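You operate a simulated robot arm through the tools that you are given. There is no shell and no other tool. Be economical: measure what you need, move in short steps, check, and stop when the job is done.

You are at the controls of a simulated two-armed robot. One attempt, no reset.

TASK
Press the fan key two two times. Put the slate tray on the top of table one. Take the silver weight on the top of table two and put it away on the top of table one. Shut the cupboard door two. Shut the cupboard door one. Turn the yellow stirrer knob to 300. Turn the reflux knob to 0. Any order will do.

Only the result counts: the job must be done as asked and must still hold three seconds after the hand-in. Knocking over, shifting, dropping, spilling or breaking anything else fails it.

THE ROBOT
Two 7-joint arms with two-finger parallel grippers on one trunk, on a base that drives. Base frame: it is fixed to the floor where the robot stands at the start and does not move with it; the origin is under the middle of the robot, x ahead of it, y to its left, z up. Units: m, rad, N and s.
The left shoulder is at the start at [0.05, 0.187, 1.16], the right one opposite. With the tool pointing down near the work surface each hand reaches from about 0.1 to 0.64 m from the robot's upright axis, wherever it stands, measured 20 degrees to its own side. Places, roughly: cupboard door one [-2.5, 0.3, 1]; cupboard door two [-2.6, 0.9, 1]; fan key two [0.5, 0.1, 1]; reflux knob [2.7, -1.8, 1.4]; silver weight [-1, 1.25, 0.75]; slate tray (26x18x3 cm) [-1, 0.7, 0.8]; top of table one [0.4, -3.8, 0.8]; yellow stirrer knob [0, 4.8, 0.8]. Payload 3.43 kg a hand.
Tool frame (each hand has its own): the origin (TCP) lies between the finger pads and is the grasp point; the fingertips stand 0.03 m ahead of it; z points along the fingers, y is the line along which they close. Largest opening 0.094 m; finger width 0.028, thickness 0.01; the body of the gripper, 0.05 by 0.096 m, starts 0.055 m behind the TCP.
Orientation is told as [roll, pitch, yaw] about the base's x, y, z axes, in that order, counted from this pose: with the fingers straight down and closing along the base's y, the tool's x points along the base's -x, its y along +y and its z along -z.

THE INTERFACE
- The arms move only by the tool arm_command. It takes "left_deltas", "right_deltas" or both (then of equal length, played together; a hand with none holds still); each is one flat list of numbers, 6 for each row, row after row: the shift along the base's x, y, z in m, then the turn, a rotation vector about the base's x, y, z in degrees. In form: [x, y, z, ax, ay, az, x, y, z, ax, ay, az, ...]. A call has 1 to 12 rows; each row is the pose to reach, as a shift and turn from the pose commanded when the call began. "left_claw" and "right_claw" are, for a hand that has rows, the finger opening in m, from 0 to 0.094, set as the call begins (left out, the last holds). A row lasts 0.2 s, in which the tool goes at most 0.05 m and 0.15 rad; a call with a longer step from one row to the next is refused whole, and so is a gripper value outside its range. Where a pose cannot be reached the arm comes as near as it can. A force on the tool above 40 N (or 10 N above the force at the start of the call, whichever is more), or a blocked arm, ends the call early, and 0.2 s more pass. The fingers move at their own pace (about 0.153 m/s each) and stop on an object; they squeeze with about 36 N. The grip force told is the motor's: it shows also when the fingers shut on nothing. Time passes only in rows, and 0.2 s behind the last, so rows that repeat a pose let the fingers close. It gives the time, the measured TCP pose, the force on the tool (base axes), the opening and the grip force at its end, in the units of the frame above (readings bear some noise), with the torque about the TCP (base axes, N m) and any sound that the robot's microphone picked up, and new pictures: "pictures" is both (left out), scene, wrist or none (wrist: the cameras of the hands that moved).
- Cameras (640 x 400 px; columns grow to the right, rows downward): "scene" is now at [0.1515, 0.0181, 1.3503]; the picture's right is [0.19, -0.98, 0.00], its down [-0.28, -0.05, -0.96] and it looks along [0.94, 0.18, -0.28] (base axes); focal length 244 px, centre (320, 200). "left" rides on the left gripper at [0.076, -0.014, -0.102] in its tool frame; the picture's right is [0.18, 0.98, 0.00], its down [-0.75, 0.14, -0.64] and it looks along [-0.63, 0.12, 0.77] (tool axes); focal length 243 px, centre (320, 200). "right" rides on the right gripper at [0.076, 0.014, -0.103] in its tool frame; the picture's right is [-0.18, 0.98, 0.00], its down [-0.75, -0.14, -0.64] and it looks along [-0.63, -0.12, 0.77] (tool axes); focal length 243 px, centre (320, 200). There is no depth. A picture from a camera that has moved, and an enlarged one, comes with that camera's place and axes in the base frame and with its lens.
- raise_lower(by): slides the trunk up (or, below 0, down) by that many m; the arms and the scene camera ride with it, the base frame stays. It gives what a move gives, with no picture.
- steer(legs): drives the robot by 1 to 6 legs, each [ahead, left, turn to the left] in m, m and rad, along the robot's own axes; the way and the turn of a leg run together, so that a leg with both is an arc; at most 1.5 m and 3.142 rad a leg. The arms and the cameras ride along, it lands a little off, and it stops where it bumps. It gives what a move gives, and a new picture of the scene camera.
- turn_head(pan, tilt): turns the head with the scene camera to pan (to the left, within 1.396 rad either way) and tilt (down, from -0.506 to 1.204), counted from straight ahead of the robot. It gives what a move gives, and a new picture of the scene camera.
- inspect(camera, box): a new picture of the part [left, top, right, bottom] of that camera's present view, enlarged. The clock stands still meanwhile.
- sign_off(): hands the job in; it is judged then, once.

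Work in short steps. Places have to be worked out from the pictures, the camera data and where the tool is seen: move nearer, look again, correct. Check each grasp and each placing, and mend what went wrong. You have 165 turns and 260 pictures in all, those below and enlarged ones among them. Open the grippers and draw the arms clear of the work before you hand the job in, unless the task says otherwise; then end with one line.

The tools are called after "Emit:" as name(argument=value, ...) on one line, values as JSON. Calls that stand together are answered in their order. arm_command: Moves the arms, as the interface text tells. Its arguments: {"type":"object","properties":{"left_deltas":{"type":"array"},"left_claw":{"type":"number"},"right_deltas":{"type":"array"},"right_claw":{"type":"number"},"pictures":{"type":"string","enum":["both","scene","wrist","none"]}},"required":[]} The other tools are called the same way: raise_lower (by) slides the trunk up or down; steer (legs) drives the base; turn_head (pan, tilt) turns the head that bears the scene camera; inspect (camera, box) takes an enlarged picture of a part of a camera's view; sign_off () hands the job in.

At the start:

```text
time: 0.0
left_tcp_pos: [0.2438, 0.1367, 1.2618]
left_tool_rot: [0.002, -0.001, -0.001]
left_wrist_force: [0.0, 0.2, 0.3]
left_ft_torque: [-0.03, -0.01, -0.01]
left_finger_gap: 0.0939
left_grasp_force: 0.0
right_tcp_pos: [0.3363, -0.0525, 1.2311]
right_tool_rot: [-0.002, 0.0, -0.001]
right_wrist_force: [-0.5, -0.5, 0.0]
right_ft_torque: [0.02, -0.02, 0.03]
right_finger_gap: 0.0943
right_grasp_force: 0.1
trunk travel left (down, up): [-0.375, 0.057]
robot x, y, heading: [0.0, 0.0019, -0.003]
head pan, tilt: [0.187, 0.284]
```

scene: 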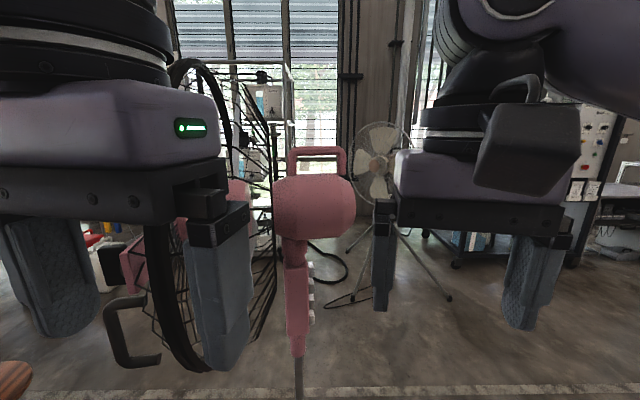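
right: 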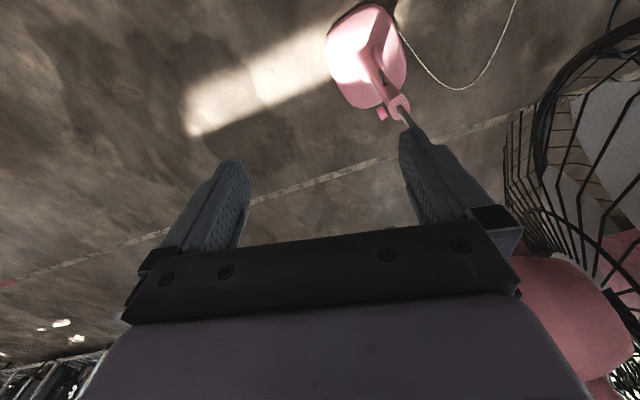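
left: 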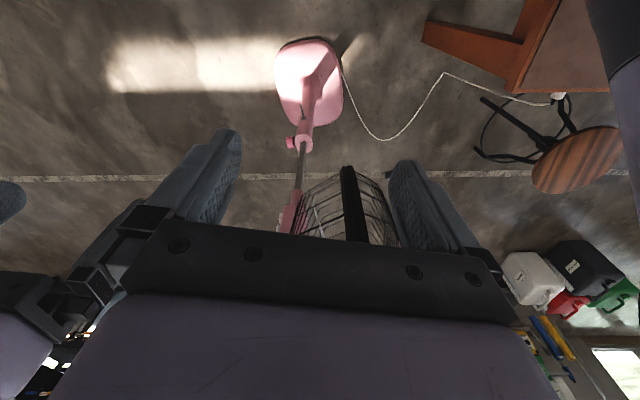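

The pink fan with white keys on its stem stands just ahead of me, between the arms. I enlarge that part of the picture to see the keys.

Emit:
inspect(camera="scene", box=[220, 130, 400, 400])

Emit:
turn_head(pan=1.3, tilt=0.4)

Emit:
turn_head(pan=-1.3, tilt=0.4)

```text
1.48 times, centred on (310, 265) of scene
camera zoom: at [0.1515, 0.0181, 1.3503], right [0.19, -0.98, 0.0], down [-0.28, -0.05, -0.96], along [0.94, 0.18, -0.28], focal length 362 px, centre (335, 104)
```

zoom: 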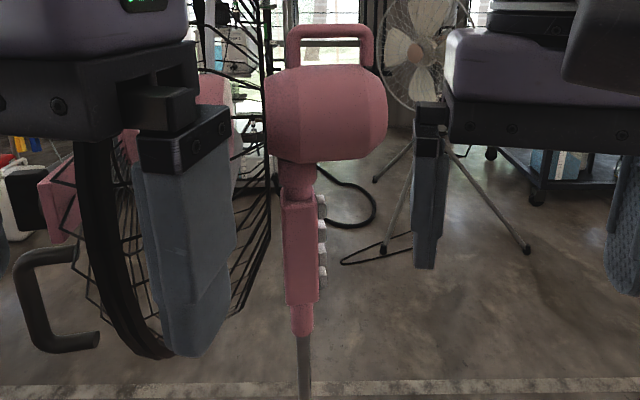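

```text
time: 1.3
left_tcp_pos: [0.2438, 0.137, 1.2619]
left_tool_rot: [-0.001, 0.0, -0.001]
left_wrist_force: [0.3, -0.3, -0.4]
left_ft_torque: [0.0, 0.0, 0.03]
left_finger_gap: 0.0942
left_grasp_force: 0.1
right_tcp_pos: [0.337, -0.0534, 1.2311]
right_tool_rot: [0.001, 0.0, 0.002]
right_wrist_force: [0.8, 0.0, -0.2]
right_ft_torque: [0.0, 0.01, -0.01]
right_finger_gap: 0.0939
right_grasp_force: 0.0
trunk travel left (down, up): [-0.375, 0.057]
robot x, y, heading: [-0.0032, -0.0004, 0.001]
head pan, tilt: [1.3, 0.4]
camera scene: at [0.0845, 0.0899, 1.3396], right [0.96, -0.27, 0.0], down [-0.1, -0.37, -0.92], along [0.25, 0.89, -0.39], focal length 244 px, centre (320, 200)
```

scene: 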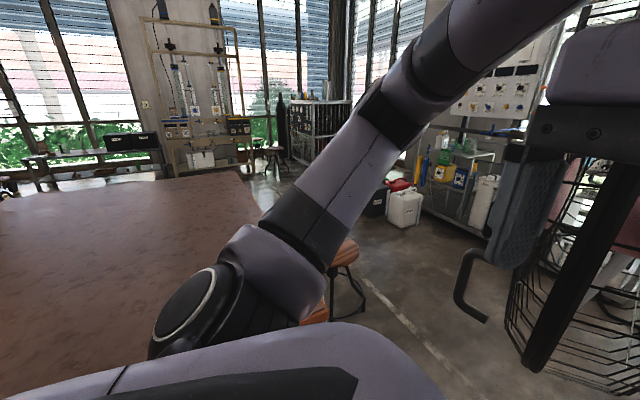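

```text
time: 3.7
left_tcp_pos: [0.2461, 0.1363, 1.2616]
left_tool_rot: [-0.001, 0.005, 0.009]
left_wrist_force: [64.9, 3.4, -1.9]
left_ft_torque: [-0.39, 7.29, 0.36]
left_finger_gap: 0.0941
left_grasp_force: 0.0
right_tcp_pos: [0.337, -0.0542, 1.2309]
right_tool_rot: [0.001, -0.001, -0.001]
right_wrist_force: [0.4, 0.7, 1.2]
right_ft_torque: [-0.02, 0.01, 0.01]
right_finger_gap: 0.0938
right_grasp_force: 0.1
trunk travel left (down, up): [-0.375, 0.057]
robot x, y, heading: [0.0046, -0.0032, -0.001]
head pan, tilt: [-1.3, 0.4]
camera scene: at [0.1519, 0.0119, 1.3419], right [0.12, -0.99, 0.0], down [-0.36, -0.04, -0.93], along [0.92, 0.11, -0.37], focal length 244 px, centre (320, 200)
```

scene: 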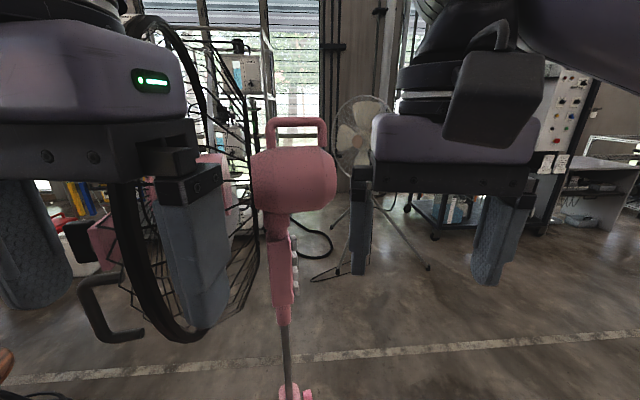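

The left hand shows 65 N: the head is pressing against it. I turn the head back at once.

Emit:
turn_head(pan=0.25, tilt=0.3)

```text
time: 5.3
left_tcp_pos: [0.2442, 0.1363, 1.2626]
left_tool_rot: [0.002, -0.002, -0.005]
left_wrist_force: [-0.1, -0.4, 0.4]
left_ft_torque: [0.02, -0.01, 0.01]
left_finger_gap: 0.0939
left_grasp_force: 0.0
right_tcp_pos: [0.3371, -0.0529, 1.2312]
right_tool_rot: [0.0, 0.001, 0.002]
right_wrist_force: [-0.7, 0.6, -0.4]
right_ft_torque: [0.01, 0.0, -0.02]
right_finger_gap: 0.0939
right_grasp_force: 0.1
trunk travel left (down, up): [-0.375, 0.057]
robot x, y, heading: [-0.0021, -0.0018, -0.002]
head pan, tilt: [0.25, 0.3]
camera scene: at [0.1501, 0.0237, 1.3488], right [0.25, -0.97, 0.0], down [-0.29, -0.07, -0.96], along [0.93, 0.24, -0.3], focal length 244 px, centre (320, 200)
```

scene: 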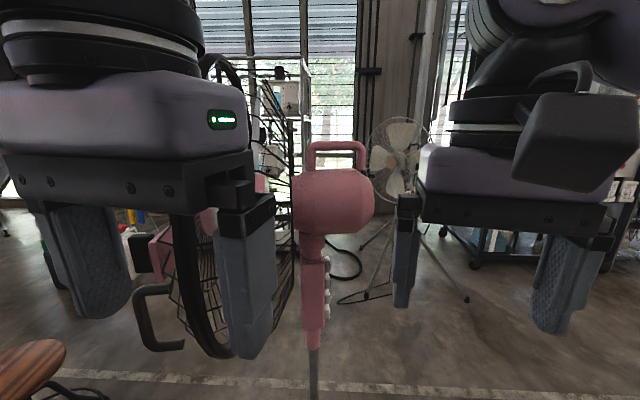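

The head is free again. The fan cage rim seems only a few cm in front of the left hand, so I back the base off 0.15 m before I move any arm.

Emit:
steer(legs=[[-0.15, 0, 0]])

```text
time: 6.7
left_tcp_pos: [0.0925, 0.1376, 1.263]
left_tool_rot: [-0.001, 0.0, 0.002]
left_wrist_force: [0.2, 0.2, -0.9]
left_ft_torque: [0.02, 0.01, 0.01]
left_finger_gap: 0.094
left_grasp_force: 0.0
right_tcp_pos: [0.1847, -0.0523, 1.2309]
right_tool_rot: [0.001, 0.0, 0.004]
right_wrist_force: [0.0, 0.0, -0.3]
right_ft_torque: [0.0, -0.03, 0.01]
right_finger_gap: 0.094
right_grasp_force: 0.1
trunk travel left (down, up): [-0.375, 0.057]
robot x, y, heading: [-0.1512, -0.0045, -0.003]
head pan, tilt: [0.25, 0.3]
camera scene: at [-0.0021, 0.0239, 1.349], right [0.25, -0.97, 0.0], down [-0.29, -0.07, -0.96], along [0.93, 0.24, -0.29], focal length 244 px, centre (320, 200)
```

scene: 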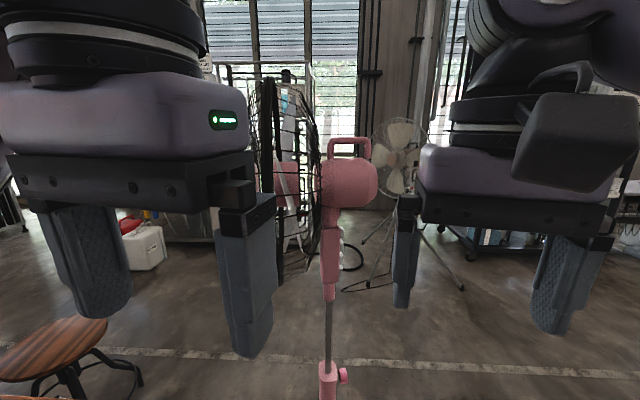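

Clear. I spread both hands outward so the head can turn and the fan is visible.

Emit:
arm_command(left_deltas=[0, 0.045, 0, 0, 0, 0, 0, 0.09, 0, 0, 0, 0, 0, 0.135, 0, 0, 0, 0, 0, 0.18, 0, 0, 0, 0], right_deltas=[0, -0.045, 0, 0, 0, 0, 0, -0.09, 0, 0, 0, 0, 0, -0.135, 0, 0, 0, 0, 0, -0.18, 0, 0, 0, 0], right_claw=0, left_claw=0.03, pictures="scene")

Emit:
inspect(camera="scene", box=[270, 120, 430, 310])

```text
time: 7.7
left_tcp_pos: [0.1013, 0.3099, 1.2597]
left_tool_rot: [-0.001, -0.001, -0.001]
left_wrist_force: [0.0, 1.0, -0.3]
left_ft_torque: [0.01, 0.01, -0.01]
left_finger_gap: 0.0299
left_grasp_force: 0.0
left hand out of reach, approached as far as the arm can: row 4
right_tcp_pos: [0.1855, -0.2326, 1.23]
right_tool_rot: [-0.001, 0.001, 0.003]
right_wrist_force: [-0.2, 0.6, 0.7]
right_ft_torque: [0.03, 0.0, 0.01]
right_finger_gap: 0.0
right_grasp_force: 32.5
trunk travel left (down, up): [-0.375, 0.057]
robot x, y, heading: [-0.1476, 0.001, -0.001]
head pan, tilt: [0.25, 0.3]
camera scene: at [-0.0012, 0.0235, 1.3488], right [0.25, -0.97, 0.0], down [-0.29, -0.07, -0.96], along [0.93, 0.24, -0.3], focal length 244 px, centre (320, 200)
```

scene: 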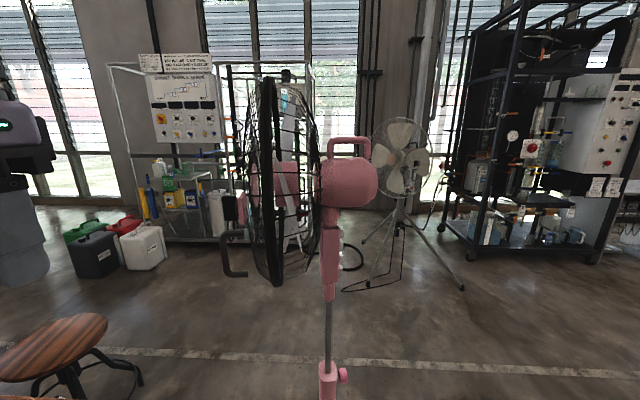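

```text
2.11 times, centred on (350, 215) of scene
camera zoom: at [-0.0012, 0.0235, 1.3488], right [0.25, -0.97, 0.0], down [-0.29, -0.07, -0.96], along [0.93, 0.24, -0.3], focal length 515 px, centre (257, 168)
```

zoom: 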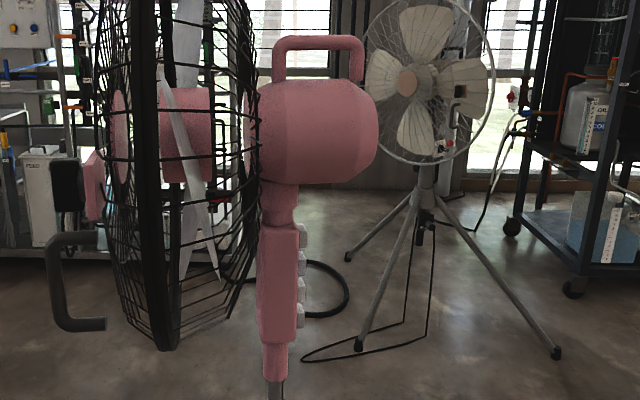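

The four keys are on the -y side of the stem. I want to face them from there, so I first look right to check the way.

Emit:
turn_head(pan=-1.2, tilt=0.4)

```text
time: 9.2
left_tcp_pos: [0.1023, 0.3107, 1.2602]
left_tool_rot: [-0.002, 0.0, 0.002]
left_wrist_force: [0.2, 0.1, 0.1]
left_ft_torque: [0.0, -0.02, -0.02]
left_finger_gap: 0.0302
left_grasp_force: 0.0
right_tcp_pos: [0.1849, -0.2315, 1.2291]
right_tool_rot: [-0.001, 0.003, 0.003]
right_wrist_force: [-0.3, 0.8, -0.6]
right_ft_torque: [0.01, 0.01, -0.01]
right_finger_gap: 0.0002
right_grasp_force: 33.0
trunk travel left (down, up): [-0.375, 0.057]
robot x, y, heading: [-0.1506, -0.003, 0.005]
head pan, tilt: [-1.201, 0.4]
camera scene: at [-0.0579, -0.0856, 1.3396], right [-0.93, -0.36, 0.0], down [-0.14, 0.36, -0.92], along [0.34, -0.86, -0.39], focal length 244 px, centre (320, 200)
```

scene: 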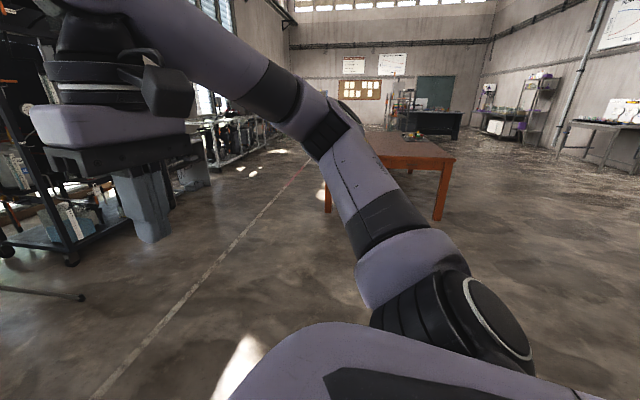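

Open floor to the right. I drive to about (0.5, -0.6) and turn to face +y, toward the keys.

Emit:
steer(legs=[[0, -0.62, 0], [0.6, 0, 0], [0, 0, 1.571]])

Emit:
turn_head(pan=0, tilt=0.5)

```text
time: 19.6
left_tcp_pos: [0.1306, -0.3832, 1.2589]
left_tool_rot: [-0.002, 0.0, 1.597]
left_wrist_force: [-0.4, -0.6, 0.1]
left_ft_torque: [0.02, 0.02, 0.01]
left_finger_gap: 0.0301
left_grasp_force: 0.0
right_tcp_pos: [0.6699, -0.2854, 1.231]
right_tool_rot: [0.0, 0.002, 1.596]
right_wrist_force: [-0.4, -1.5, 0.0]
right_ft_torque: [0.0, 0.0, 0.03]
right_finger_gap: 0.0
right_grasp_force: 33.5
trunk travel left (down, up): [-0.375, 0.057]
robot x, y, heading: [0.4495, -0.631, 1.592]
head pan, tilt: [-1.201, 0.4]
camera scene: at [0.5317, -0.5329, 1.3396], right [0.39, -0.92, 0.0], down [-0.36, -0.15, -0.92], along [0.85, 0.36, -0.39], focal length 244 px, centre (320, 200)
```

scene: 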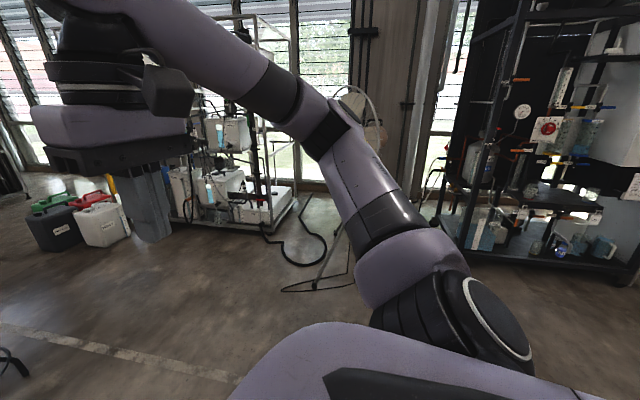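

```text
time: 21.0
left_tcp_pos: [0.1302, -0.3835, 1.2596]
left_tool_rot: [0.0, 0.0, 1.599]
left_wrist_force: [0.2, 1.2, -0.1]
left_ft_torque: [0.01, -0.02, 0.02]
left_finger_gap: 0.0302
left_grasp_force: 0.0
right_tcp_pos: [0.6709, -0.2853, 1.2303]
right_tool_rot: [-0.001, 0.001, 1.598]
right_wrist_force: [0.1, -0.3, -0.2]
right_ft_torque: [-0.01, 0.0, 0.01]
right_finger_gap: 0.0
right_grasp_force: 33.6
trunk travel left (down, up): [-0.375, 0.057]
robot x, y, heading: [0.4423, -0.6267, 1.598]
head pan, tilt: [0.0, 0.499]
camera scene: at [0.4441, -0.4776, 1.3304], right [1.0, 0.03, 0.0], down [0.01, -0.48, -0.88], along [-0.02, 0.88, -0.48], focal length 244 px, centre (320, 200)
```

scene: 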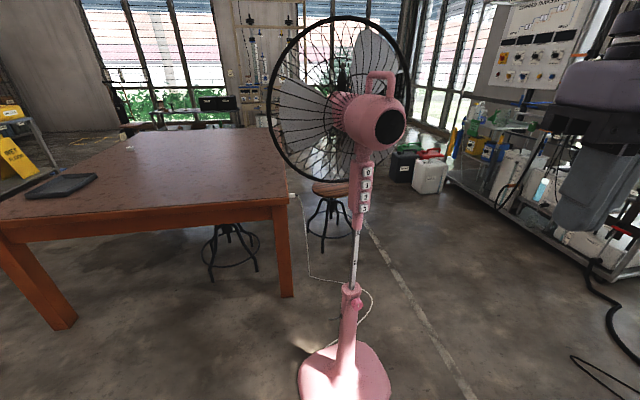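

Keys are visible and appear labelled 0, 1, 2, 3. I enlarge to read them.

Emit:
inspect(camera="scene", box=[330, 150, 410, 230])

```text
5.00 times, centred on (370, 190) of scene
camera zoom: at [0.4441, -0.4776, 1.3304], right [1.0, 0.03, 0.0], down [0.01, -0.48, -0.88], along [-0.02, 0.88, -0.48], focal length 1222 px, centre (70, 250)
```

zoom: 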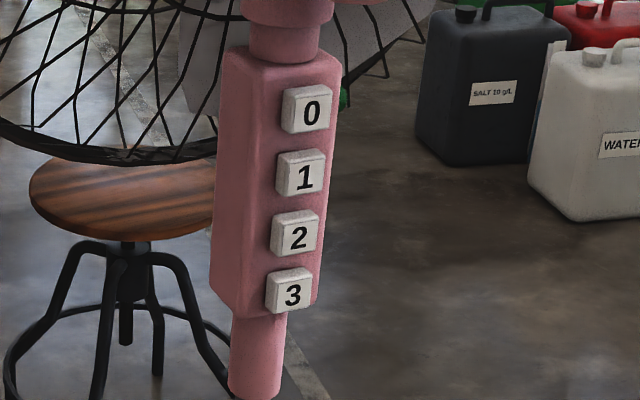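

I enlarge further to judge the direction the key panel faces.

Emit:
inspect(camera="scene", box=[350, 155, 382, 220])

```text
6.15 times, centred on (366, 188) of scene
camera zoom: at [0.4441, -0.4776, 1.3304], right [1.0, 0.03, 0.0], down [0.01, -0.48, -0.88], along [-0.02, 0.88, -0.48], focal length 1504 px, centre (37, 277)
```

zoom: 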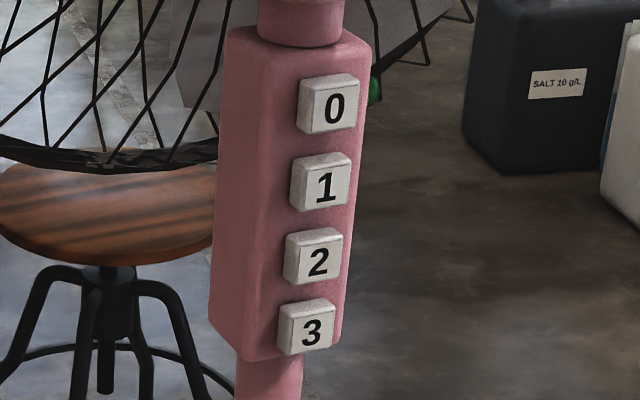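

The panel faces about -80° azimuth, and key 2 is near (0.553, 0.114, 1.02). I swing the right hand, fingers shut, to point at +y and take it to x 0.56, z 1.02, short of the key.

Emit:
arm_command(right_deltas=[-0.01, 0.01, -0.02, 8.2, 0, 0, -0.02, 0.02, -0.04, 16.4, 0, 0, -0.03, 0.03, -0.06, 24.6, 0, 0, -0.04, 0.04, -0.08, 32.8, 0, 0, -0.05, 0.05, -0.1, 41, 0, 0, -0.06, 0.06, -0.12, 49.2, 0, 0, -0.07, 0.07, -0.14, 57.4, 0, 0, -0.08, 0.08, -0.16, 65.6, 0, 0, -0.09, 0.09, -0.18, 73.8, 0, 0, -0.1, 0.1, -0.2, 82, 0, 0, -0.11, 0.11, -0.21, 90, 0, 0], right_claw=0)

```text
time: 23.4
left_tcp_pos: [0.1305, -0.382, 1.2599]
left_tool_rot: [-0.002, -0.001, 1.596]
left_wrist_force: [-0.6, 0.0, 0.8]
left_ft_torque: [-0.01, -0.02, -0.04]
left_finger_gap: 0.03
left_grasp_force: 0.1
right_tcp_pos: [0.56, -0.1774, 1.0192]
right_tool_rot: [-1.527, -1.545, 3.097]
right_wrist_force: [-0.2, -1.6, 0.0]
right_ft_torque: [0.0, 0.0, 0.01]
right_finger_gap: 0.0
right_grasp_force: 33.1
trunk travel left (down, up): [-0.375, 0.057]
robot x, y, heading: [0.4483, -0.6277, 1.595]
head pan, tilt: [0.0, 0.499]
camera scene: at [0.4439, -0.4776, 1.3305], right [1.0, 0.03, 0.0], down [0.01, -0.48, -0.88], along [-0.02, 0.88, -0.48], focal length 244 px, centre (320, 200)
camera right: at [0.5475, -0.2795, 0.9426], right [-0.99, 0.0, 0.16], down [0.12, -0.64, 0.76], along [0.1, 0.77, 0.63], focal length 243 px, centre (320, 200)
```

scene: 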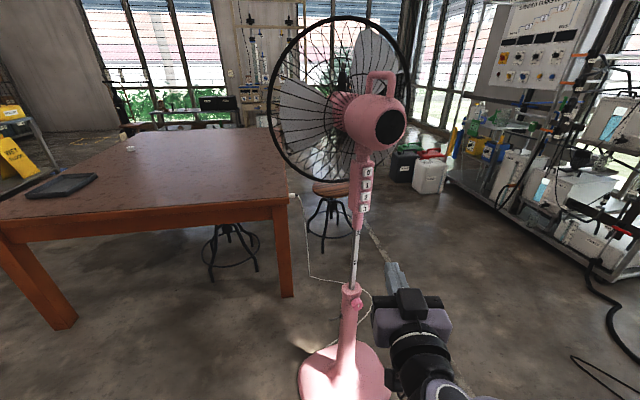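
right: 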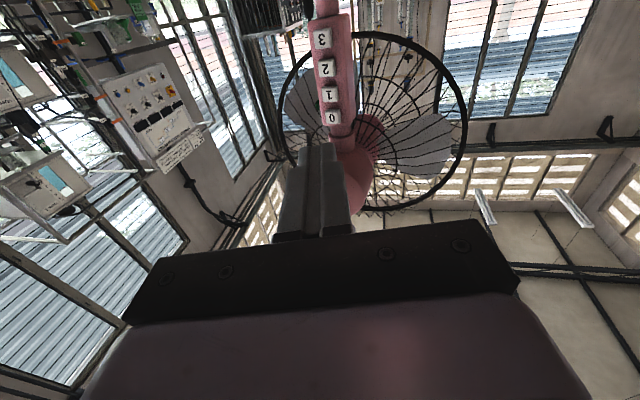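

Both cameras agree: key 2 is near (0.55, 0.10, 1.02), and the finger line points at it. I drive ahead 0.13 m to bring it in reach.

Emit:
steer(legs=[[0.13, 0, 0]])

Emit:
inspect(camera="right", box=[240, 0, 440, 200])

```text
time: 24.7
left_tcp_pos: [0.129, -0.2466, 1.2585]
left_tool_rot: [-0.002, 0.0, 1.593]
left_wrist_force: [0.2, 1.2, 0.7]
left_ft_torque: [-0.02, 0.0, 0.0]
left_finger_gap: 0.0299
left_grasp_force: 0.1
right_tcp_pos: [0.5595, -0.0442, 1.0185]
right_tool_rot: [-1.496, -1.545, 3.061]
right_wrist_force: [-1.0, -0.6, 0.2]
right_ft_torque: [-0.03, -0.03, 0.0]
right_finger_gap: 0.0
right_grasp_force: 33.6
trunk travel left (down, up): [-0.375, 0.057]
robot x, y, heading: [0.4428, -0.4978, 1.588]
head pan, tilt: [0.0, 0.499]
camera scene: at [0.4416, -0.3439, 1.3303], right [1.0, 0.02, 0.0], down [0.01, -0.48, -0.88], along [-0.02, 0.88, -0.48], focal length 244 px, centre (320, 200)
```

scene: 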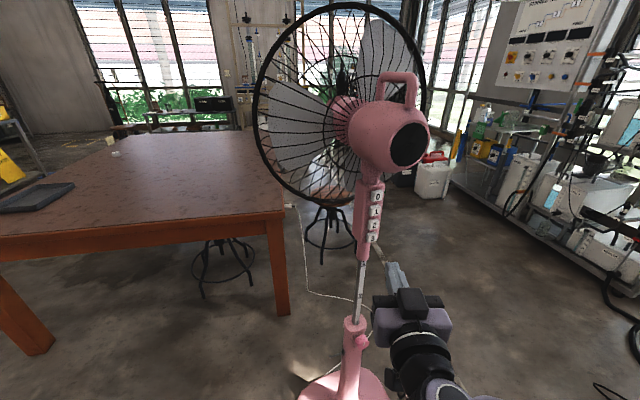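

```text
2.00 times, centred on (340, 100) of right
camera zoom: at [0.5464, -0.1465, 0.9428], right [-0.99, 0.01, 0.16], down [0.12, -0.64, 0.76], along [0.11, 0.77, 0.63], focal length 485 px, centre (280, 400)
```

zoom: 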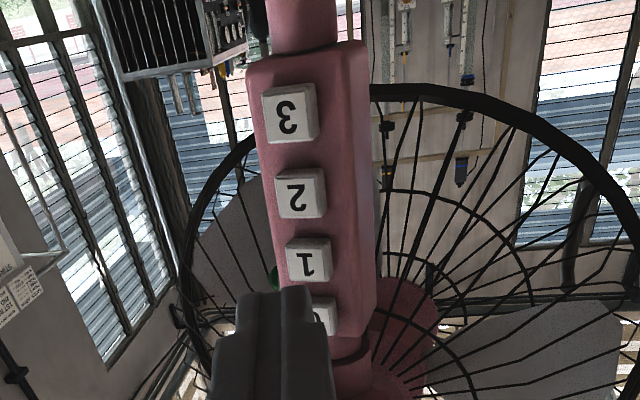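

Key 2's face is at about (0.553, 0.109, 1.020). I go up to about 1.5 cm short of it.

Emit:
arm_command(right_deltas=[-0.006, 0.035, 0.001, 0, 0, 0, -0.006, 0.07, 0.001, 0, 0, 0, -0.006, 0.105, 0.001, 0, 0, 0], pictures="wrist")

Emit:
inspect(camera="scene", box=[340, 170, 440, 290])

```text
time: 25.5
left_tcp_pos: [0.1274, -0.2482, 1.2594]
left_tool_rot: [-0.002, 0.0, 1.593]
left_wrist_force: [-0.5, -0.3, 0.5]
left_ft_torque: [-0.03, -0.02, -0.03]
left_finger_gap: 0.03
left_grasp_force: 0.0
right_tcp_pos: [0.5497, 0.0595, 1.0184]
right_tool_rot: [-1.513, -1.542, 3.081]
right_wrist_force: [0.4, 0.3, 0.3]
right_ft_torque: [-0.01, 0.0, -0.03]
right_finger_gap: 0.0
right_grasp_force: 33.2
trunk travel left (down, up): [-0.375, 0.057]
robot x, y, heading: [0.4439, -0.4941, 1.593]
head pan, tilt: [0.0, 0.499]
camera right: at [0.5371, -0.0422, 0.9422], right [-0.99, 0.01, 0.16], down [0.12, -0.64, 0.76], along [0.1, 0.77, 0.63], focal length 243 px, centre (320, 200)
```

right: 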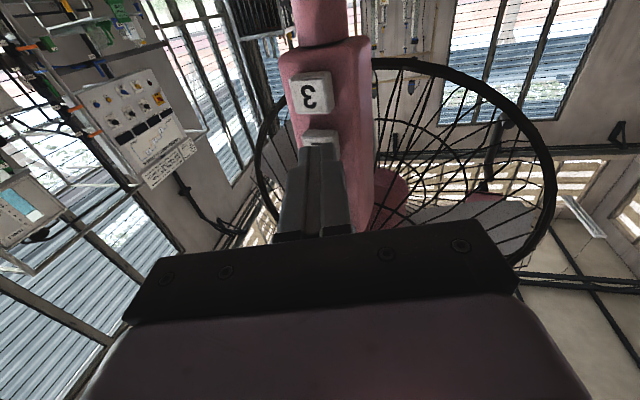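

```text
3.33 times, centred on (390, 230) of scene
camera zoom: at [0.4415, -0.3444, 1.3304], right [1.0, 0.02, 0.0], down [0.01, -0.48, -0.88], along [-0.02, 0.88, -0.48], focal length 815 px, centre (87, 100)
```

zoom: 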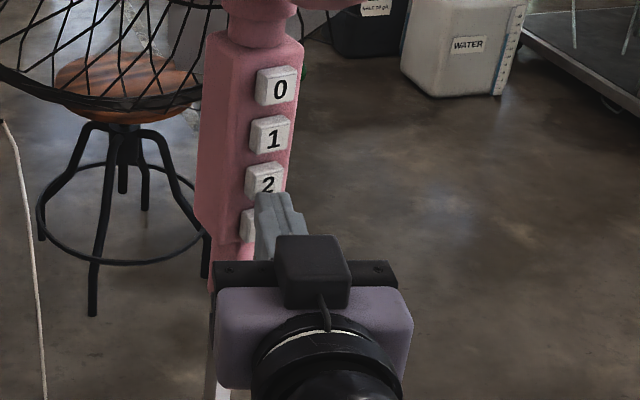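

Finger is aligned with key 2. I press forward gently and watch the force and the microphone.

Emit:
arm_command(right_deltas=[0.001, 0.008, 0.001, 0, 0, 0, 0.001, 0.014, 0.001, 0, 0, 0, 0.001, 0.02, 0.001, 0, 0, 0], pictures="wrist")

```text
time: 26.3
left_tcp_pos: [0.1282, -0.2488, 1.2602]
left_tool_rot: [-0.002, -0.002, 1.593]
left_wrist_force: [0.8, 0.4, -0.1]
left_ft_torque: [-0.01, -0.01, -0.01]
left_finger_gap: 0.0299
left_grasp_force: 0.0
right_tcp_pos: [0.55, 0.0793, 1.0212]
right_tool_rot: [-1.541, -1.544, 3.11]
right_wrist_force: [-1.1, -16.9, -0.9]
right_ft_torque: [0.03, -0.02, 0.2]
right_finger_gap: 0.0002
right_grasp_force: 32.9
trunk travel left (down, up): [-0.375, 0.057]
robot x, y, heading: [0.4417, -0.4961, 1.594]
head pan, tilt: [0.0, 0.499]
heard: click
camera right: at [0.5383, -0.024, 0.9441], right [-0.99, 0.0, 0.16], down [0.12, -0.64, 0.76], along [0.1, 0.77, 0.63], focal length 243 px, centre (320, 200)
```

right: 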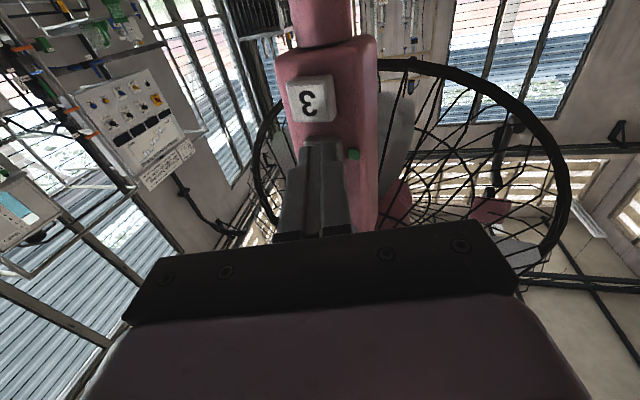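

A click at 17 N: first press counted. I release and look before pressing again.

Emit:
arm_command(right_deltas=[0, -0.015, 0, 0, 0, 0, 0, -0.03, 0, 0, 0, 0, 0, -0.03, 0, 0, 0, 0], pictures="wrist")

Emit:
inspect(camera="scene", box=[340, 170, 440, 290])

```text
time: 27.1
left_tcp_pos: [0.1287, -0.2489, 1.2599]
left_tool_rot: [-0.002, 0.0, 1.593]
left_wrist_force: [0.1, -1.3, -0.7]
left_ft_torque: [0.01, 0.0, 0.01]
left_finger_gap: 0.0299
left_grasp_force: 0.1
right_tcp_pos: [0.5529, 0.0506, 1.0223]
right_tool_rot: [-1.541, -1.545, 3.105]
right_wrist_force: [-0.2, 0.8, -0.1]
right_ft_torque: [0.0, -0.02, -0.02]
right_finger_gap: 0.0
right_grasp_force: 33.3
trunk travel left (down, up): [-0.375, 0.057]
robot x, y, heading: [0.4449, -0.4956, 1.592]
head pan, tilt: [0.0, 0.499]
camera right: at [0.5402, -0.0511, 0.9445], right [-0.99, 0.01, 0.16], down [0.12, -0.64, 0.76], along [0.11, 0.77, 0.63], focal length 243 px, centre (320, 200)
```

right: 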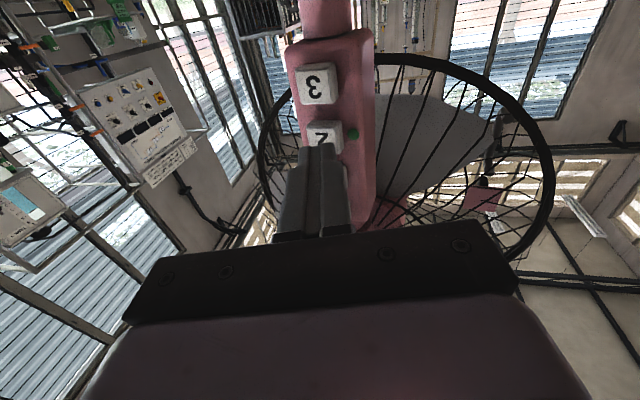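

```text
3.33 times, centred on (390, 230) of scene
camera zoom: at [0.4417, -0.3447, 1.3304], right [1.0, 0.02, 0.0], down [0.01, -0.48, -0.88], along [-0.02, 0.88, -0.48], focal length 815 px, centre (87, 100)
```

zoom: 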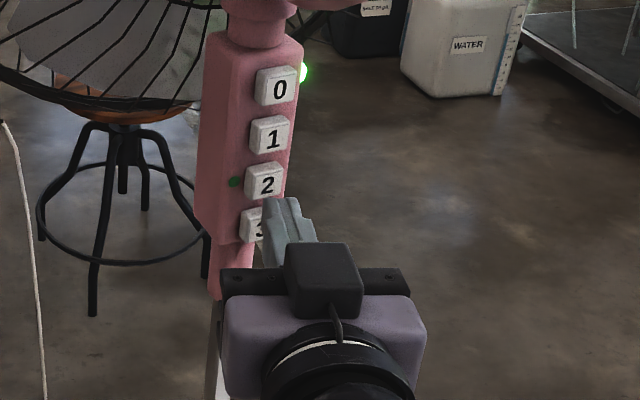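

The fan is unmoved and a green lamp shows beside key 2. I press a second time by the same way.

Emit:
arm_command(right_deltas=[-0.002, 0.015, 0, 0, 0, 0, -0.002, 0.024, 0, 0, 0, 0, -0.002, 0.03, 0, 0, 0, 0], pictures="none")

```text
time: 27.9
left_tcp_pos: [0.1277, -0.2495, 1.2609]
left_tool_rot: [-0.002, -0.002, 1.591]
left_wrist_force: [-0.2, -0.1, -0.4]
left_ft_torque: [-0.01, 0.0, 0.0]
left_finger_gap: 0.0303
left_grasp_force: 0.1
right_tcp_pos: [0.5507, 0.0789, 1.0212]
right_tool_rot: [-1.485, -1.545, 3.054]
right_wrist_force: [-1.0, -17.5, -3.6]
right_ft_torque: [-0.04, -0.03, 0.18]
right_finger_gap: 0.0
right_grasp_force: 33.4
trunk travel left (down, up): [-0.375, 0.057]
robot x, y, heading: [0.4453, -0.4948, 1.593]
head pan, tilt: [0.0, 0.499]
heard: click
```

Second click. I withdraw the hand well clear.

Emit:
arm_command(right_deltas=[0, -0.04, 0, 0, 0, 0, 0, -0.08, 0, 0, 0, 0, 0, -0.12, 0, 0, 0, 0, 0, -0.15, 0, 0, 0, 0], pictures="scene")

Emit:
inspect(camera="scene", box=[340, 170, 440, 290])

```text
time: 28.9
left_tcp_pos: [0.1279, -0.2473, 1.2595]
left_tool_rot: [-0.002, 0.001, 1.591]
left_wrist_force: [0.4, 0.1, 0.9]
left_ft_torque: [-0.03, 0.01, -0.02]
left_finger_gap: 0.0302
left_grasp_force: 0.1
right_tcp_pos: [0.5706, -0.0438, 1.0744]
right_tool_rot: [-2.487, -1.361, -2.253]
right_wrist_force: [0.1, 0.1, -0.1]
right_ft_torque: [0.01, 0.02, 0.01]
right_finger_gap: 0.0
right_grasp_force: 32.6
trunk travel left (down, up): [-0.375, 0.057]
robot x, y, heading: [0.4435, -0.4936, 1.593]
head pan, tilt: [0.0, 0.499]
stopped in row 4 (right hand): the arm was blocked; the commanded pose is now the measured one
camera scene: at [0.4419, -0.3444, 1.3304], right [1.0, 0.02, 0.0], down [0.01, -0.48, -0.88], along [-0.02, 0.88, -0.48], focal length 244 px, centre (320, 200)
```

scene: 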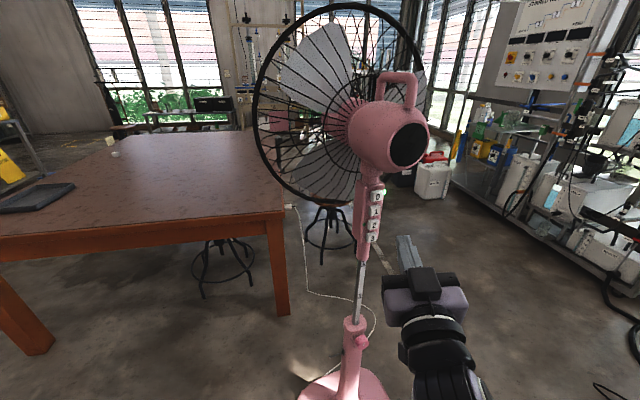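

```text
3.33 times, centred on (390, 230) of scene
camera zoom: at [0.4419, -0.3444, 1.3304], right [1.0, 0.02, 0.0], down [0.01, -0.48, -0.88], along [-0.02, 0.88, -0.48], focal length 815 px, centre (87, 100)
```

zoom: 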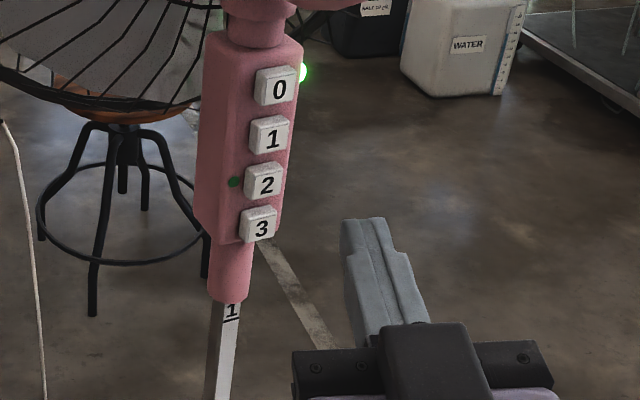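

Two clicks are done and the fan stands untouched. I back off, then return the right hand to tool-down, and look left toward table two.

Emit:
steer(legs=[[-0.3, 0, 0]])

Emit:
arm_command(right_deltas=[0.01, 0.01, 0.015, -8, 0, 0, 0.02, 0.02, 0.03, -16, 0, 0, 0.03, 0.03, 0.045, -24, 0, 0, 0.04, 0.03, 0.06, -32, 0, 0, 0.05, 0.03, 0.075, -40, 0, 0, 0.06, 0.03, 0.09, -48, 0, 0, 0.07, 0.03, 0.105, -56, 0, 0, 0.08, 0.03, 0.12, -64, 0, 0, 0.09, 0.03, 0.13, -72, 0, 0, 0.1, 0.03, 0.14, -80, 0, 0], pictures="none")

Emit:
turn_head(pan=1.2, tilt=0.4)

```text
time: 31.0
left_tcp_pos: [0.1361, -0.5434, 1.2598]
left_tool_rot: [-0.001, -0.001, 1.583]
left_wrist_force: [-0.1, -0.1, -0.5]
left_ft_torque: [0.01, 0.0, -0.02]
left_finger_gap: 0.03
left_grasp_force: 0.0
right_tcp_pos: [0.5791, -0.3448, 1.0734]
right_tool_rot: [-2.484, -1.36, -2.262]
right_wrist_force: [-0.6, -0.3, -0.6]
right_ft_torque: [-0.01, -0.02, 0.0]
right_finger_gap: 0.0
right_grasp_force: 32.8
trunk travel left (down, up): [-0.375, 0.057]
robot x, y, heading: [0.4467, -0.7967, 1.581]
head pan, tilt: [0.0, 0.499]
camera scene: at [0.4478, -0.6433, 1.3305], right [1.0, 0.01, 0.0], down [0.01, -0.48, -0.88], along [-0.01, 0.88, -0.48], focal length 244 px, centre (320, 200)
```

scene: 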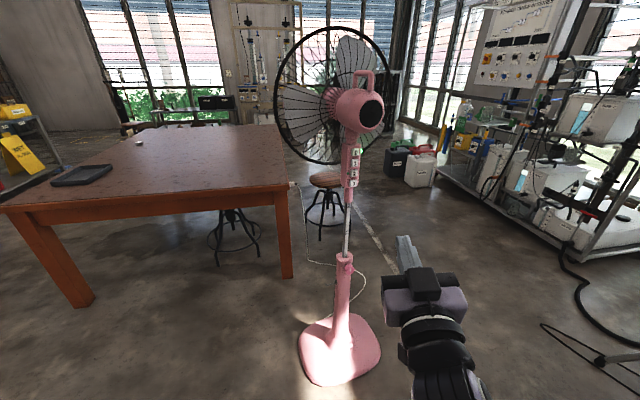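

```text
time: 33.2
left_tcp_pos: [0.1364, -0.5444, 1.2597]
left_tool_rot: [-0.002, -0.003, 1.582]
left_wrist_force: [-0.2, 0.3, 0.7]
left_ft_torque: [0.01, -0.01, -0.01]
left_finger_gap: 0.03
left_grasp_force: 0.0
right_tcp_pos: [0.7406, -0.2351, 1.229]
right_tool_rot: [-0.07, -0.327, 1.704]
right_wrist_force: [0.0, 0.3, 0.0]
right_ft_torque: [0.02, 0.03, 0.02]
right_finger_gap: 0.0
right_grasp_force: 33.1
right hand out of reach, approached as far as the arm can: row 6, 7, 8, 9, 10
trunk travel left (down, up): [-0.375, 0.057]
robot x, y, heading: [0.4492, -0.798, 1.583]
head pan, tilt: [0.0, 0.499]
```

```text
time: 34.6
left_tcp_pos: [0.1361, -0.5433, 1.2593]
left_tool_rot: [-0.003, 0.0, 1.584]
left_wrist_force: [-0.2, -0.5, 0.0]
left_ft_torque: [-0.04, 0.0, 0.03]
left_finger_gap: 0.0303
left_grasp_force: 0.0
right_tcp_pos: [0.741, -0.235, 1.2318]
right_tool_rot: [-0.067, -0.337, 1.699]
right_wrist_force: [1.0, -0.6, 0.3]
right_ft_torque: [0.02, -0.02, 0.03]
right_finger_gap: 0.0
right_grasp_force: 33.2
trunk travel left (down, up): [-0.375, 0.057]
robot x, y, heading: [0.4499, -0.7948, 1.583]
head pan, tilt: [1.201, 0.4]
camera scene: at [0.3622, -0.7012, 1.3396], right [0.35, 0.94, 0.0], down [0.36, -0.14, -0.92], along [-0.86, 0.32, -0.39], focal length 244 px, centre (320, 200)
```

scene: 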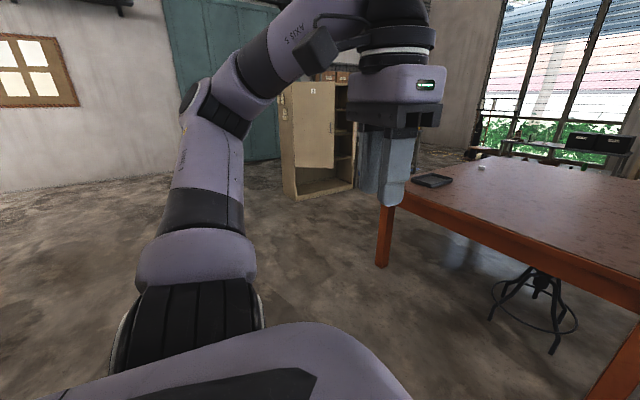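

Way left is open and the tray lies at the near-left corner of table two; the cupboard is visible beyond. I tuck the right hand tool-down, then drive left to stand before the tray.

Emit:
arm_command(right_deltas=[-0.01, -0.04, 0, -5, 0, -2, -0.02, -0.08, 0, -10, 0, -4, -0.03, -0.12, 0, -15, 1, -6, -0.04, -0.16, 0, -19, 1.5, -6, -0.05, -0.18, 0, -19, 1.5, -6], pictures="none")

Emit:
steer(legs=[[0, 1.45, 0]])

Emit:
turn_head(pan=0, tilt=0.5)

```text
time: 36.0
left_tcp_pos: [0.1368, -0.5416, 1.2599]
left_tool_rot: [-0.002, 0.003, 1.585]
left_wrist_force: [0.3, 1.0, -1.5]
left_ft_torque: [-0.04, 0.02, 0.01]
left_finger_gap: 0.03
left_grasp_force: 0.1
right_tcp_pos: [0.7861, -0.4148, 1.2843]
right_tool_rot: [-0.048, -0.094, 1.391]
right_wrist_force: [0.2, 0.3, 0.4]
right_ft_torque: [0.03, 0.03, -0.01]
right_finger_gap: 0.0001
right_grasp_force: 33.6
right hand out of reach, approached as far as the arm can: row 1, 2, 3, 4, 5
trunk travel left (down, up): [-0.375, 0.057]
robot x, y, heading: [0.4485, -0.797, 1.588]
head pan, tilt: [1.201, 0.4]
stopped in row 5 (right hand): the arm was blocked; the commanded pose is now the measured one
```

```text
time: 43.2
left_tcp_pos: [-1.2977, -0.5188, 1.2594]
left_tool_rot: [-0.004, 0.0, 1.542]
left_wrist_force: [0.8, 0.1, 0.2]
left_ft_torque: [0.01, 0.0, 0.0]
left_finger_gap: 0.0298
left_grasp_force: 0.0
right_tcp_pos: [-0.6457, -0.4166, 1.2863]
right_tool_rot: [-0.046, -0.096, 1.352]
right_wrist_force: [0.0, 0.1, -0.4]
right_ft_torque: [-0.01, 0.02, -0.01]
right_finger_gap: 0.0
right_grasp_force: 33.6
trunk travel left (down, up): [-0.375, 0.057]
robot x, y, heading: [-0.9943, -0.7766, 1.539]
head pan, tilt: [1.201, 0.4]
camera scene: at [-1.0779, -0.6856, 1.3396], right [0.39, 0.92, 0.0], down [0.36, -0.15, -0.92], along [-0.85, 0.36, -0.39], focal length 244 px, centre (320, 200)
```

scene: 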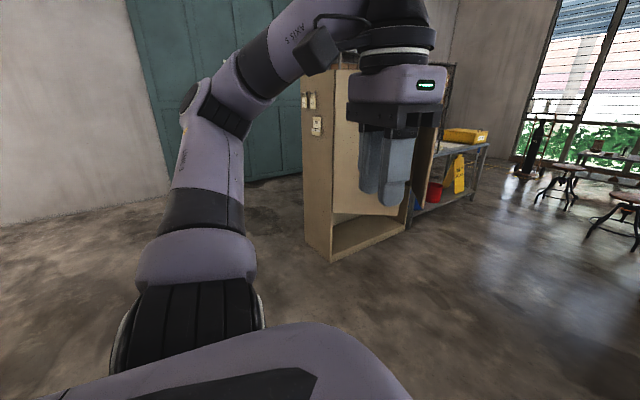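

```text
time: 44.6
left_tcp_pos: [-1.2988, -0.519, 1.2586]
left_tool_rot: [-0.002, 0.0, 1.542]
left_wrist_force: [-0.3, -0.1, 0.0]
left_ft_torque: [0.02, -0.02, 0.01]
left_finger_gap: 0.03
left_grasp_force: 0.0
right_tcp_pos: [-0.6427, -0.4191, 1.2876]
right_tool_rot: [-0.039, -0.102, 1.347]
right_wrist_force: [-0.3, -0.3, 0.1]
right_ft_torque: [0.03, 0.0, 0.02]
right_finger_gap: 0.0
right_grasp_force: 32.6
trunk travel left (down, up): [-0.375, 0.057]
robot x, y, heading: [-0.996, -0.783, 1.543]
head pan, tilt: [0.0, 0.499]
camera scene: at [-1.0594, -0.6597, 1.3313], right [0.68, 0.73, 0.0], down [0.35, -0.32, -0.88], along [-0.65, 0.6, -0.47], focal length 244 px, centre (320, 200)
```

scene: 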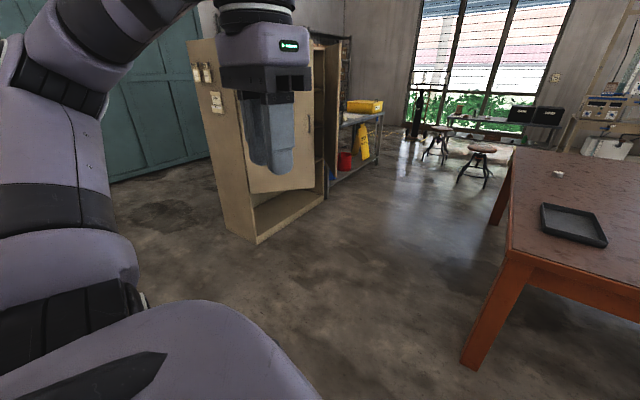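

Tray is near (-0.97, 0.68), weight near (-1.05, 1.33); the table's left edge gives the best reach to both. The head seems stuck part-way, so I repeat the head turn.

Emit:
turn_head(pan=0, tilt=0.5)

```text
time: 45.2
left_tcp_pos: [-1.2984, -0.5189, 1.2588]
left_tool_rot: [-0.002, 0.0, 1.543]
left_wrist_force: [0.3, -0.3, -0.1]
left_ft_torque: [0.02, -0.05, -0.02]
left_finger_gap: 0.0298
left_grasp_force: 0.1
right_tcp_pos: [-0.6418, -0.4172, 1.288]
right_tool_rot: [-0.041, -0.102, 1.349]
right_wrist_force: [-0.3, 0.2, 0.5]
right_ft_torque: [-0.01, -0.01, 0.04]
right_finger_gap: 0.0
right_grasp_force: 33.3
trunk travel left (down, up): [-0.375, 0.057]
robot x, y, heading: [-0.9966, -0.7763, 1.54]
head pan, tilt: [0.0, 0.499]
camera scene: at [-1.0594, -0.6598, 1.331], right [0.68, 0.74, 0.0], down [0.35, -0.32, -0.88], along [-0.65, 0.6, -0.47], focal length 244 px, centre (320, 200)
```

scene: 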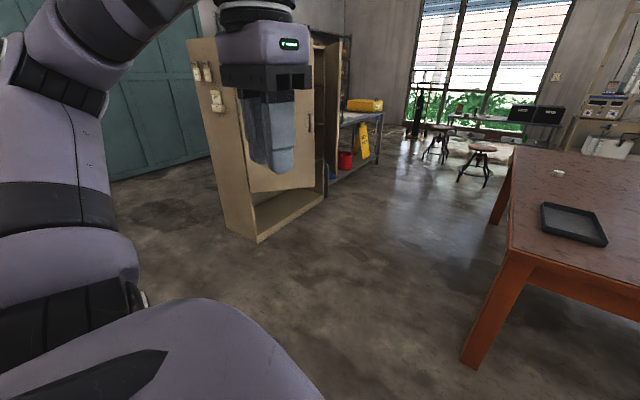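

The head is blocked, probably by the right arm's folded elbow. I move the right hand lower and forward to unfold it, watching.

Emit:
arm_command(right_deltas=[0, 0.02, -0.04, 0, 0, 3, 0, 0.04, -0.08, 0, 0, 6, 0, 0.06, -0.12, 0, 0, 9, 0, 0.08, -0.16, 0, 0, 11, 0, 0.1, -0.2, 0, 0, 11, 0, 0.1, -0.24, 0, 0, 11, 0, 0.1, -0.28, 0, 0, 11], pictures="none")

Emit:
turn_head(pan=0, tilt=0.5)

```text
time: 46.8
left_tcp_pos: [-1.299, -0.5184, 1.2595]
left_tool_rot: [-0.003, 0.0, 1.545]
left_wrist_force: [0.5, -0.3, 0.8]
left_ft_torque: [-0.01, -0.01, 0.01]
left_finger_gap: 0.0301
left_grasp_force: 0.1
right_tcp_pos: [-0.6281, -0.3238, 1.0038]
right_tool_rot: [0.0, -0.101, 1.482]
right_wrist_force: [-1.0, 0.7, 0.4]
right_ft_torque: [-0.02, 0.0, 0.01]
right_finger_gap: 0.0
right_grasp_force: 33.1
trunk travel left (down, up): [-0.375, 0.057]
robot x, y, heading: [-0.9941, -0.7832, 1.543]
head pan, tilt: [0.0, 0.499]
```

```text
time: 47.4
left_tcp_pos: [-1.2976, -0.5195, 1.2591]
left_tool_rot: [-0.003, -0.001, 1.543]
left_wrist_force: [0.3, -0.4, 0.6]
left_ft_torque: [0.01, -0.02, -0.03]
left_finger_gap: 0.0301
left_grasp_force: 0.0
right_tcp_pos: [-0.6284, -0.324, 1.0034]
right_tool_rot: [0.0, -0.096, 1.482]
right_wrist_force: [0.6, 0.3, 0.0]
right_ft_torque: [0.02, -0.02, -0.02]
right_finger_gap: 0.0
right_grasp_force: 32.8
trunk travel left (down, up): [-0.375, 0.057]
robot x, y, heading: [-0.9937, -0.7818, 1.538]
head pan, tilt: [0.0, 0.499]
camera scene: at [-0.9898, -0.6307, 1.3304], right [1.0, -0.03, 0.0], down [-0.01, -0.48, -0.88], along [0.03, 0.88, -0.48], focal length 244 px, centre (320, 200)
```

scene: 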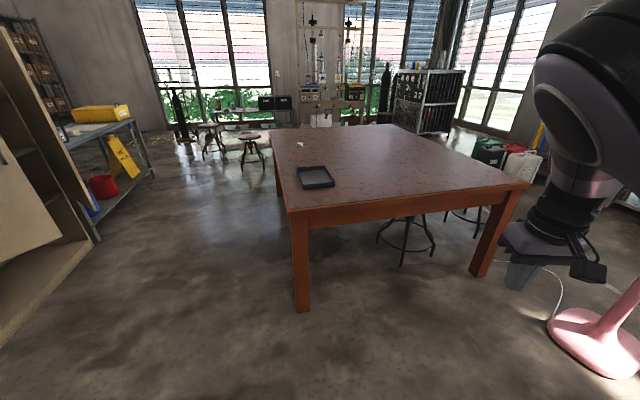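

Head is free again and the table is clear to see. I drive to the left side of table two and face the table.

Emit:
steer(legs=[[0, 0.72, 0], [1.5, 0, 0], [0.2, 0, 0], [0, 0, -1.35]])

Emit:
turn_head(pan=0, tilt=0.7)

```text
time: 62.9
left_tcp_pos: [-1.4154, 1.3293, 1.2599]
left_tool_rot: [-0.001, -0.001, 0.195]
left_wrist_force: [-0.8, -0.1, 0.5]
left_ft_torque: [-0.02, 0.01, 0.02]
left_finger_gap: 0.0298
left_grasp_force: 0.1
right_tcp_pos: [-1.0761, 0.7189, 1.003]
right_tool_rot: [-0.001, -0.091, 0.137]
right_wrist_force: [-0.5, -0.3, 0.7]
right_ft_torque: [-0.01, 0.01, -0.03]
right_finger_gap: 0.0
right_grasp_force: 32.9
trunk travel left (down, up): [-0.375, 0.057]
robot x, y, heading: [-1.6031, 0.9743, 0.196]
head pan, tilt: [0.0, 0.499]
camera scene: at [-1.4553, 1.0052, 1.3304], right [0.19, -0.98, 0.0], down [-0.47, -0.09, -0.88], along [0.86, 0.17, -0.48], focal length 244 px, centre (320, 200)
```

scene: 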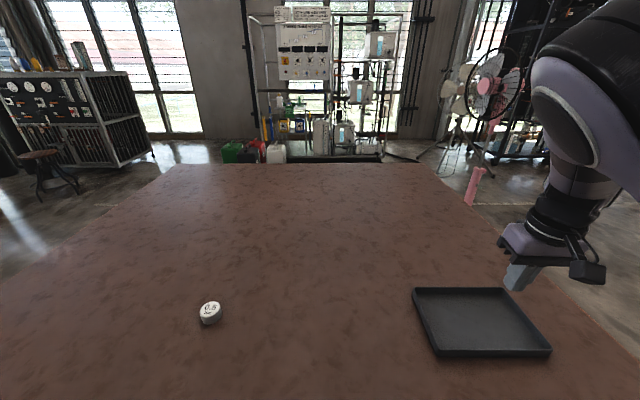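

```text
time: 63.6
left_tcp_pos: [-1.415, 1.328, 1.2596]
left_tool_rot: [-0.002, 0.0, 0.196]
left_wrist_force: [-0.2, 0.0, -0.7]
left_ft_torque: [0.04, 0.0, 0.0]
left_finger_gap: 0.0299
left_grasp_force: 0.1
right_tcp_pos: [-1.0769, 0.7176, 1.0013]
right_tool_rot: [0.002, -0.093, 0.133]
right_wrist_force: [-0.2, -0.2, 0.2]
right_ft_torque: [-0.02, -0.02, 0.03]
right_finger_gap: 0.0
right_grasp_force: 32.8
trunk travel left (down, up): [-0.375, 0.057]
robot x, y, heading: [-1.6032, 0.9734, 0.194]
head pan, tilt: [0.0, 0.7]
camera scene: at [-1.4613, 1.0041, 1.3128], right [0.19, -0.98, 0.0], down [-0.63, -0.12, -0.77], along [0.75, 0.15, -0.64], focal length 244 px, centre (320, 200)
```

scene: 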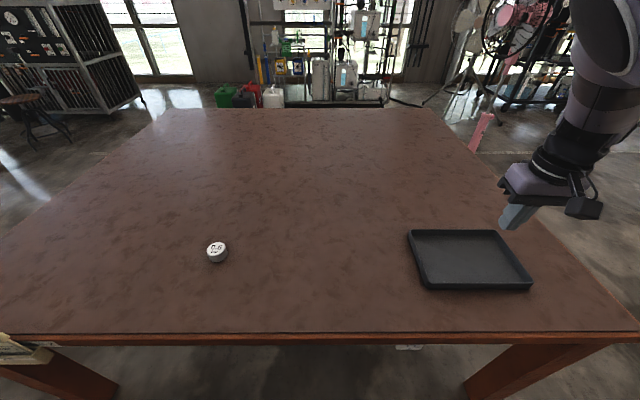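

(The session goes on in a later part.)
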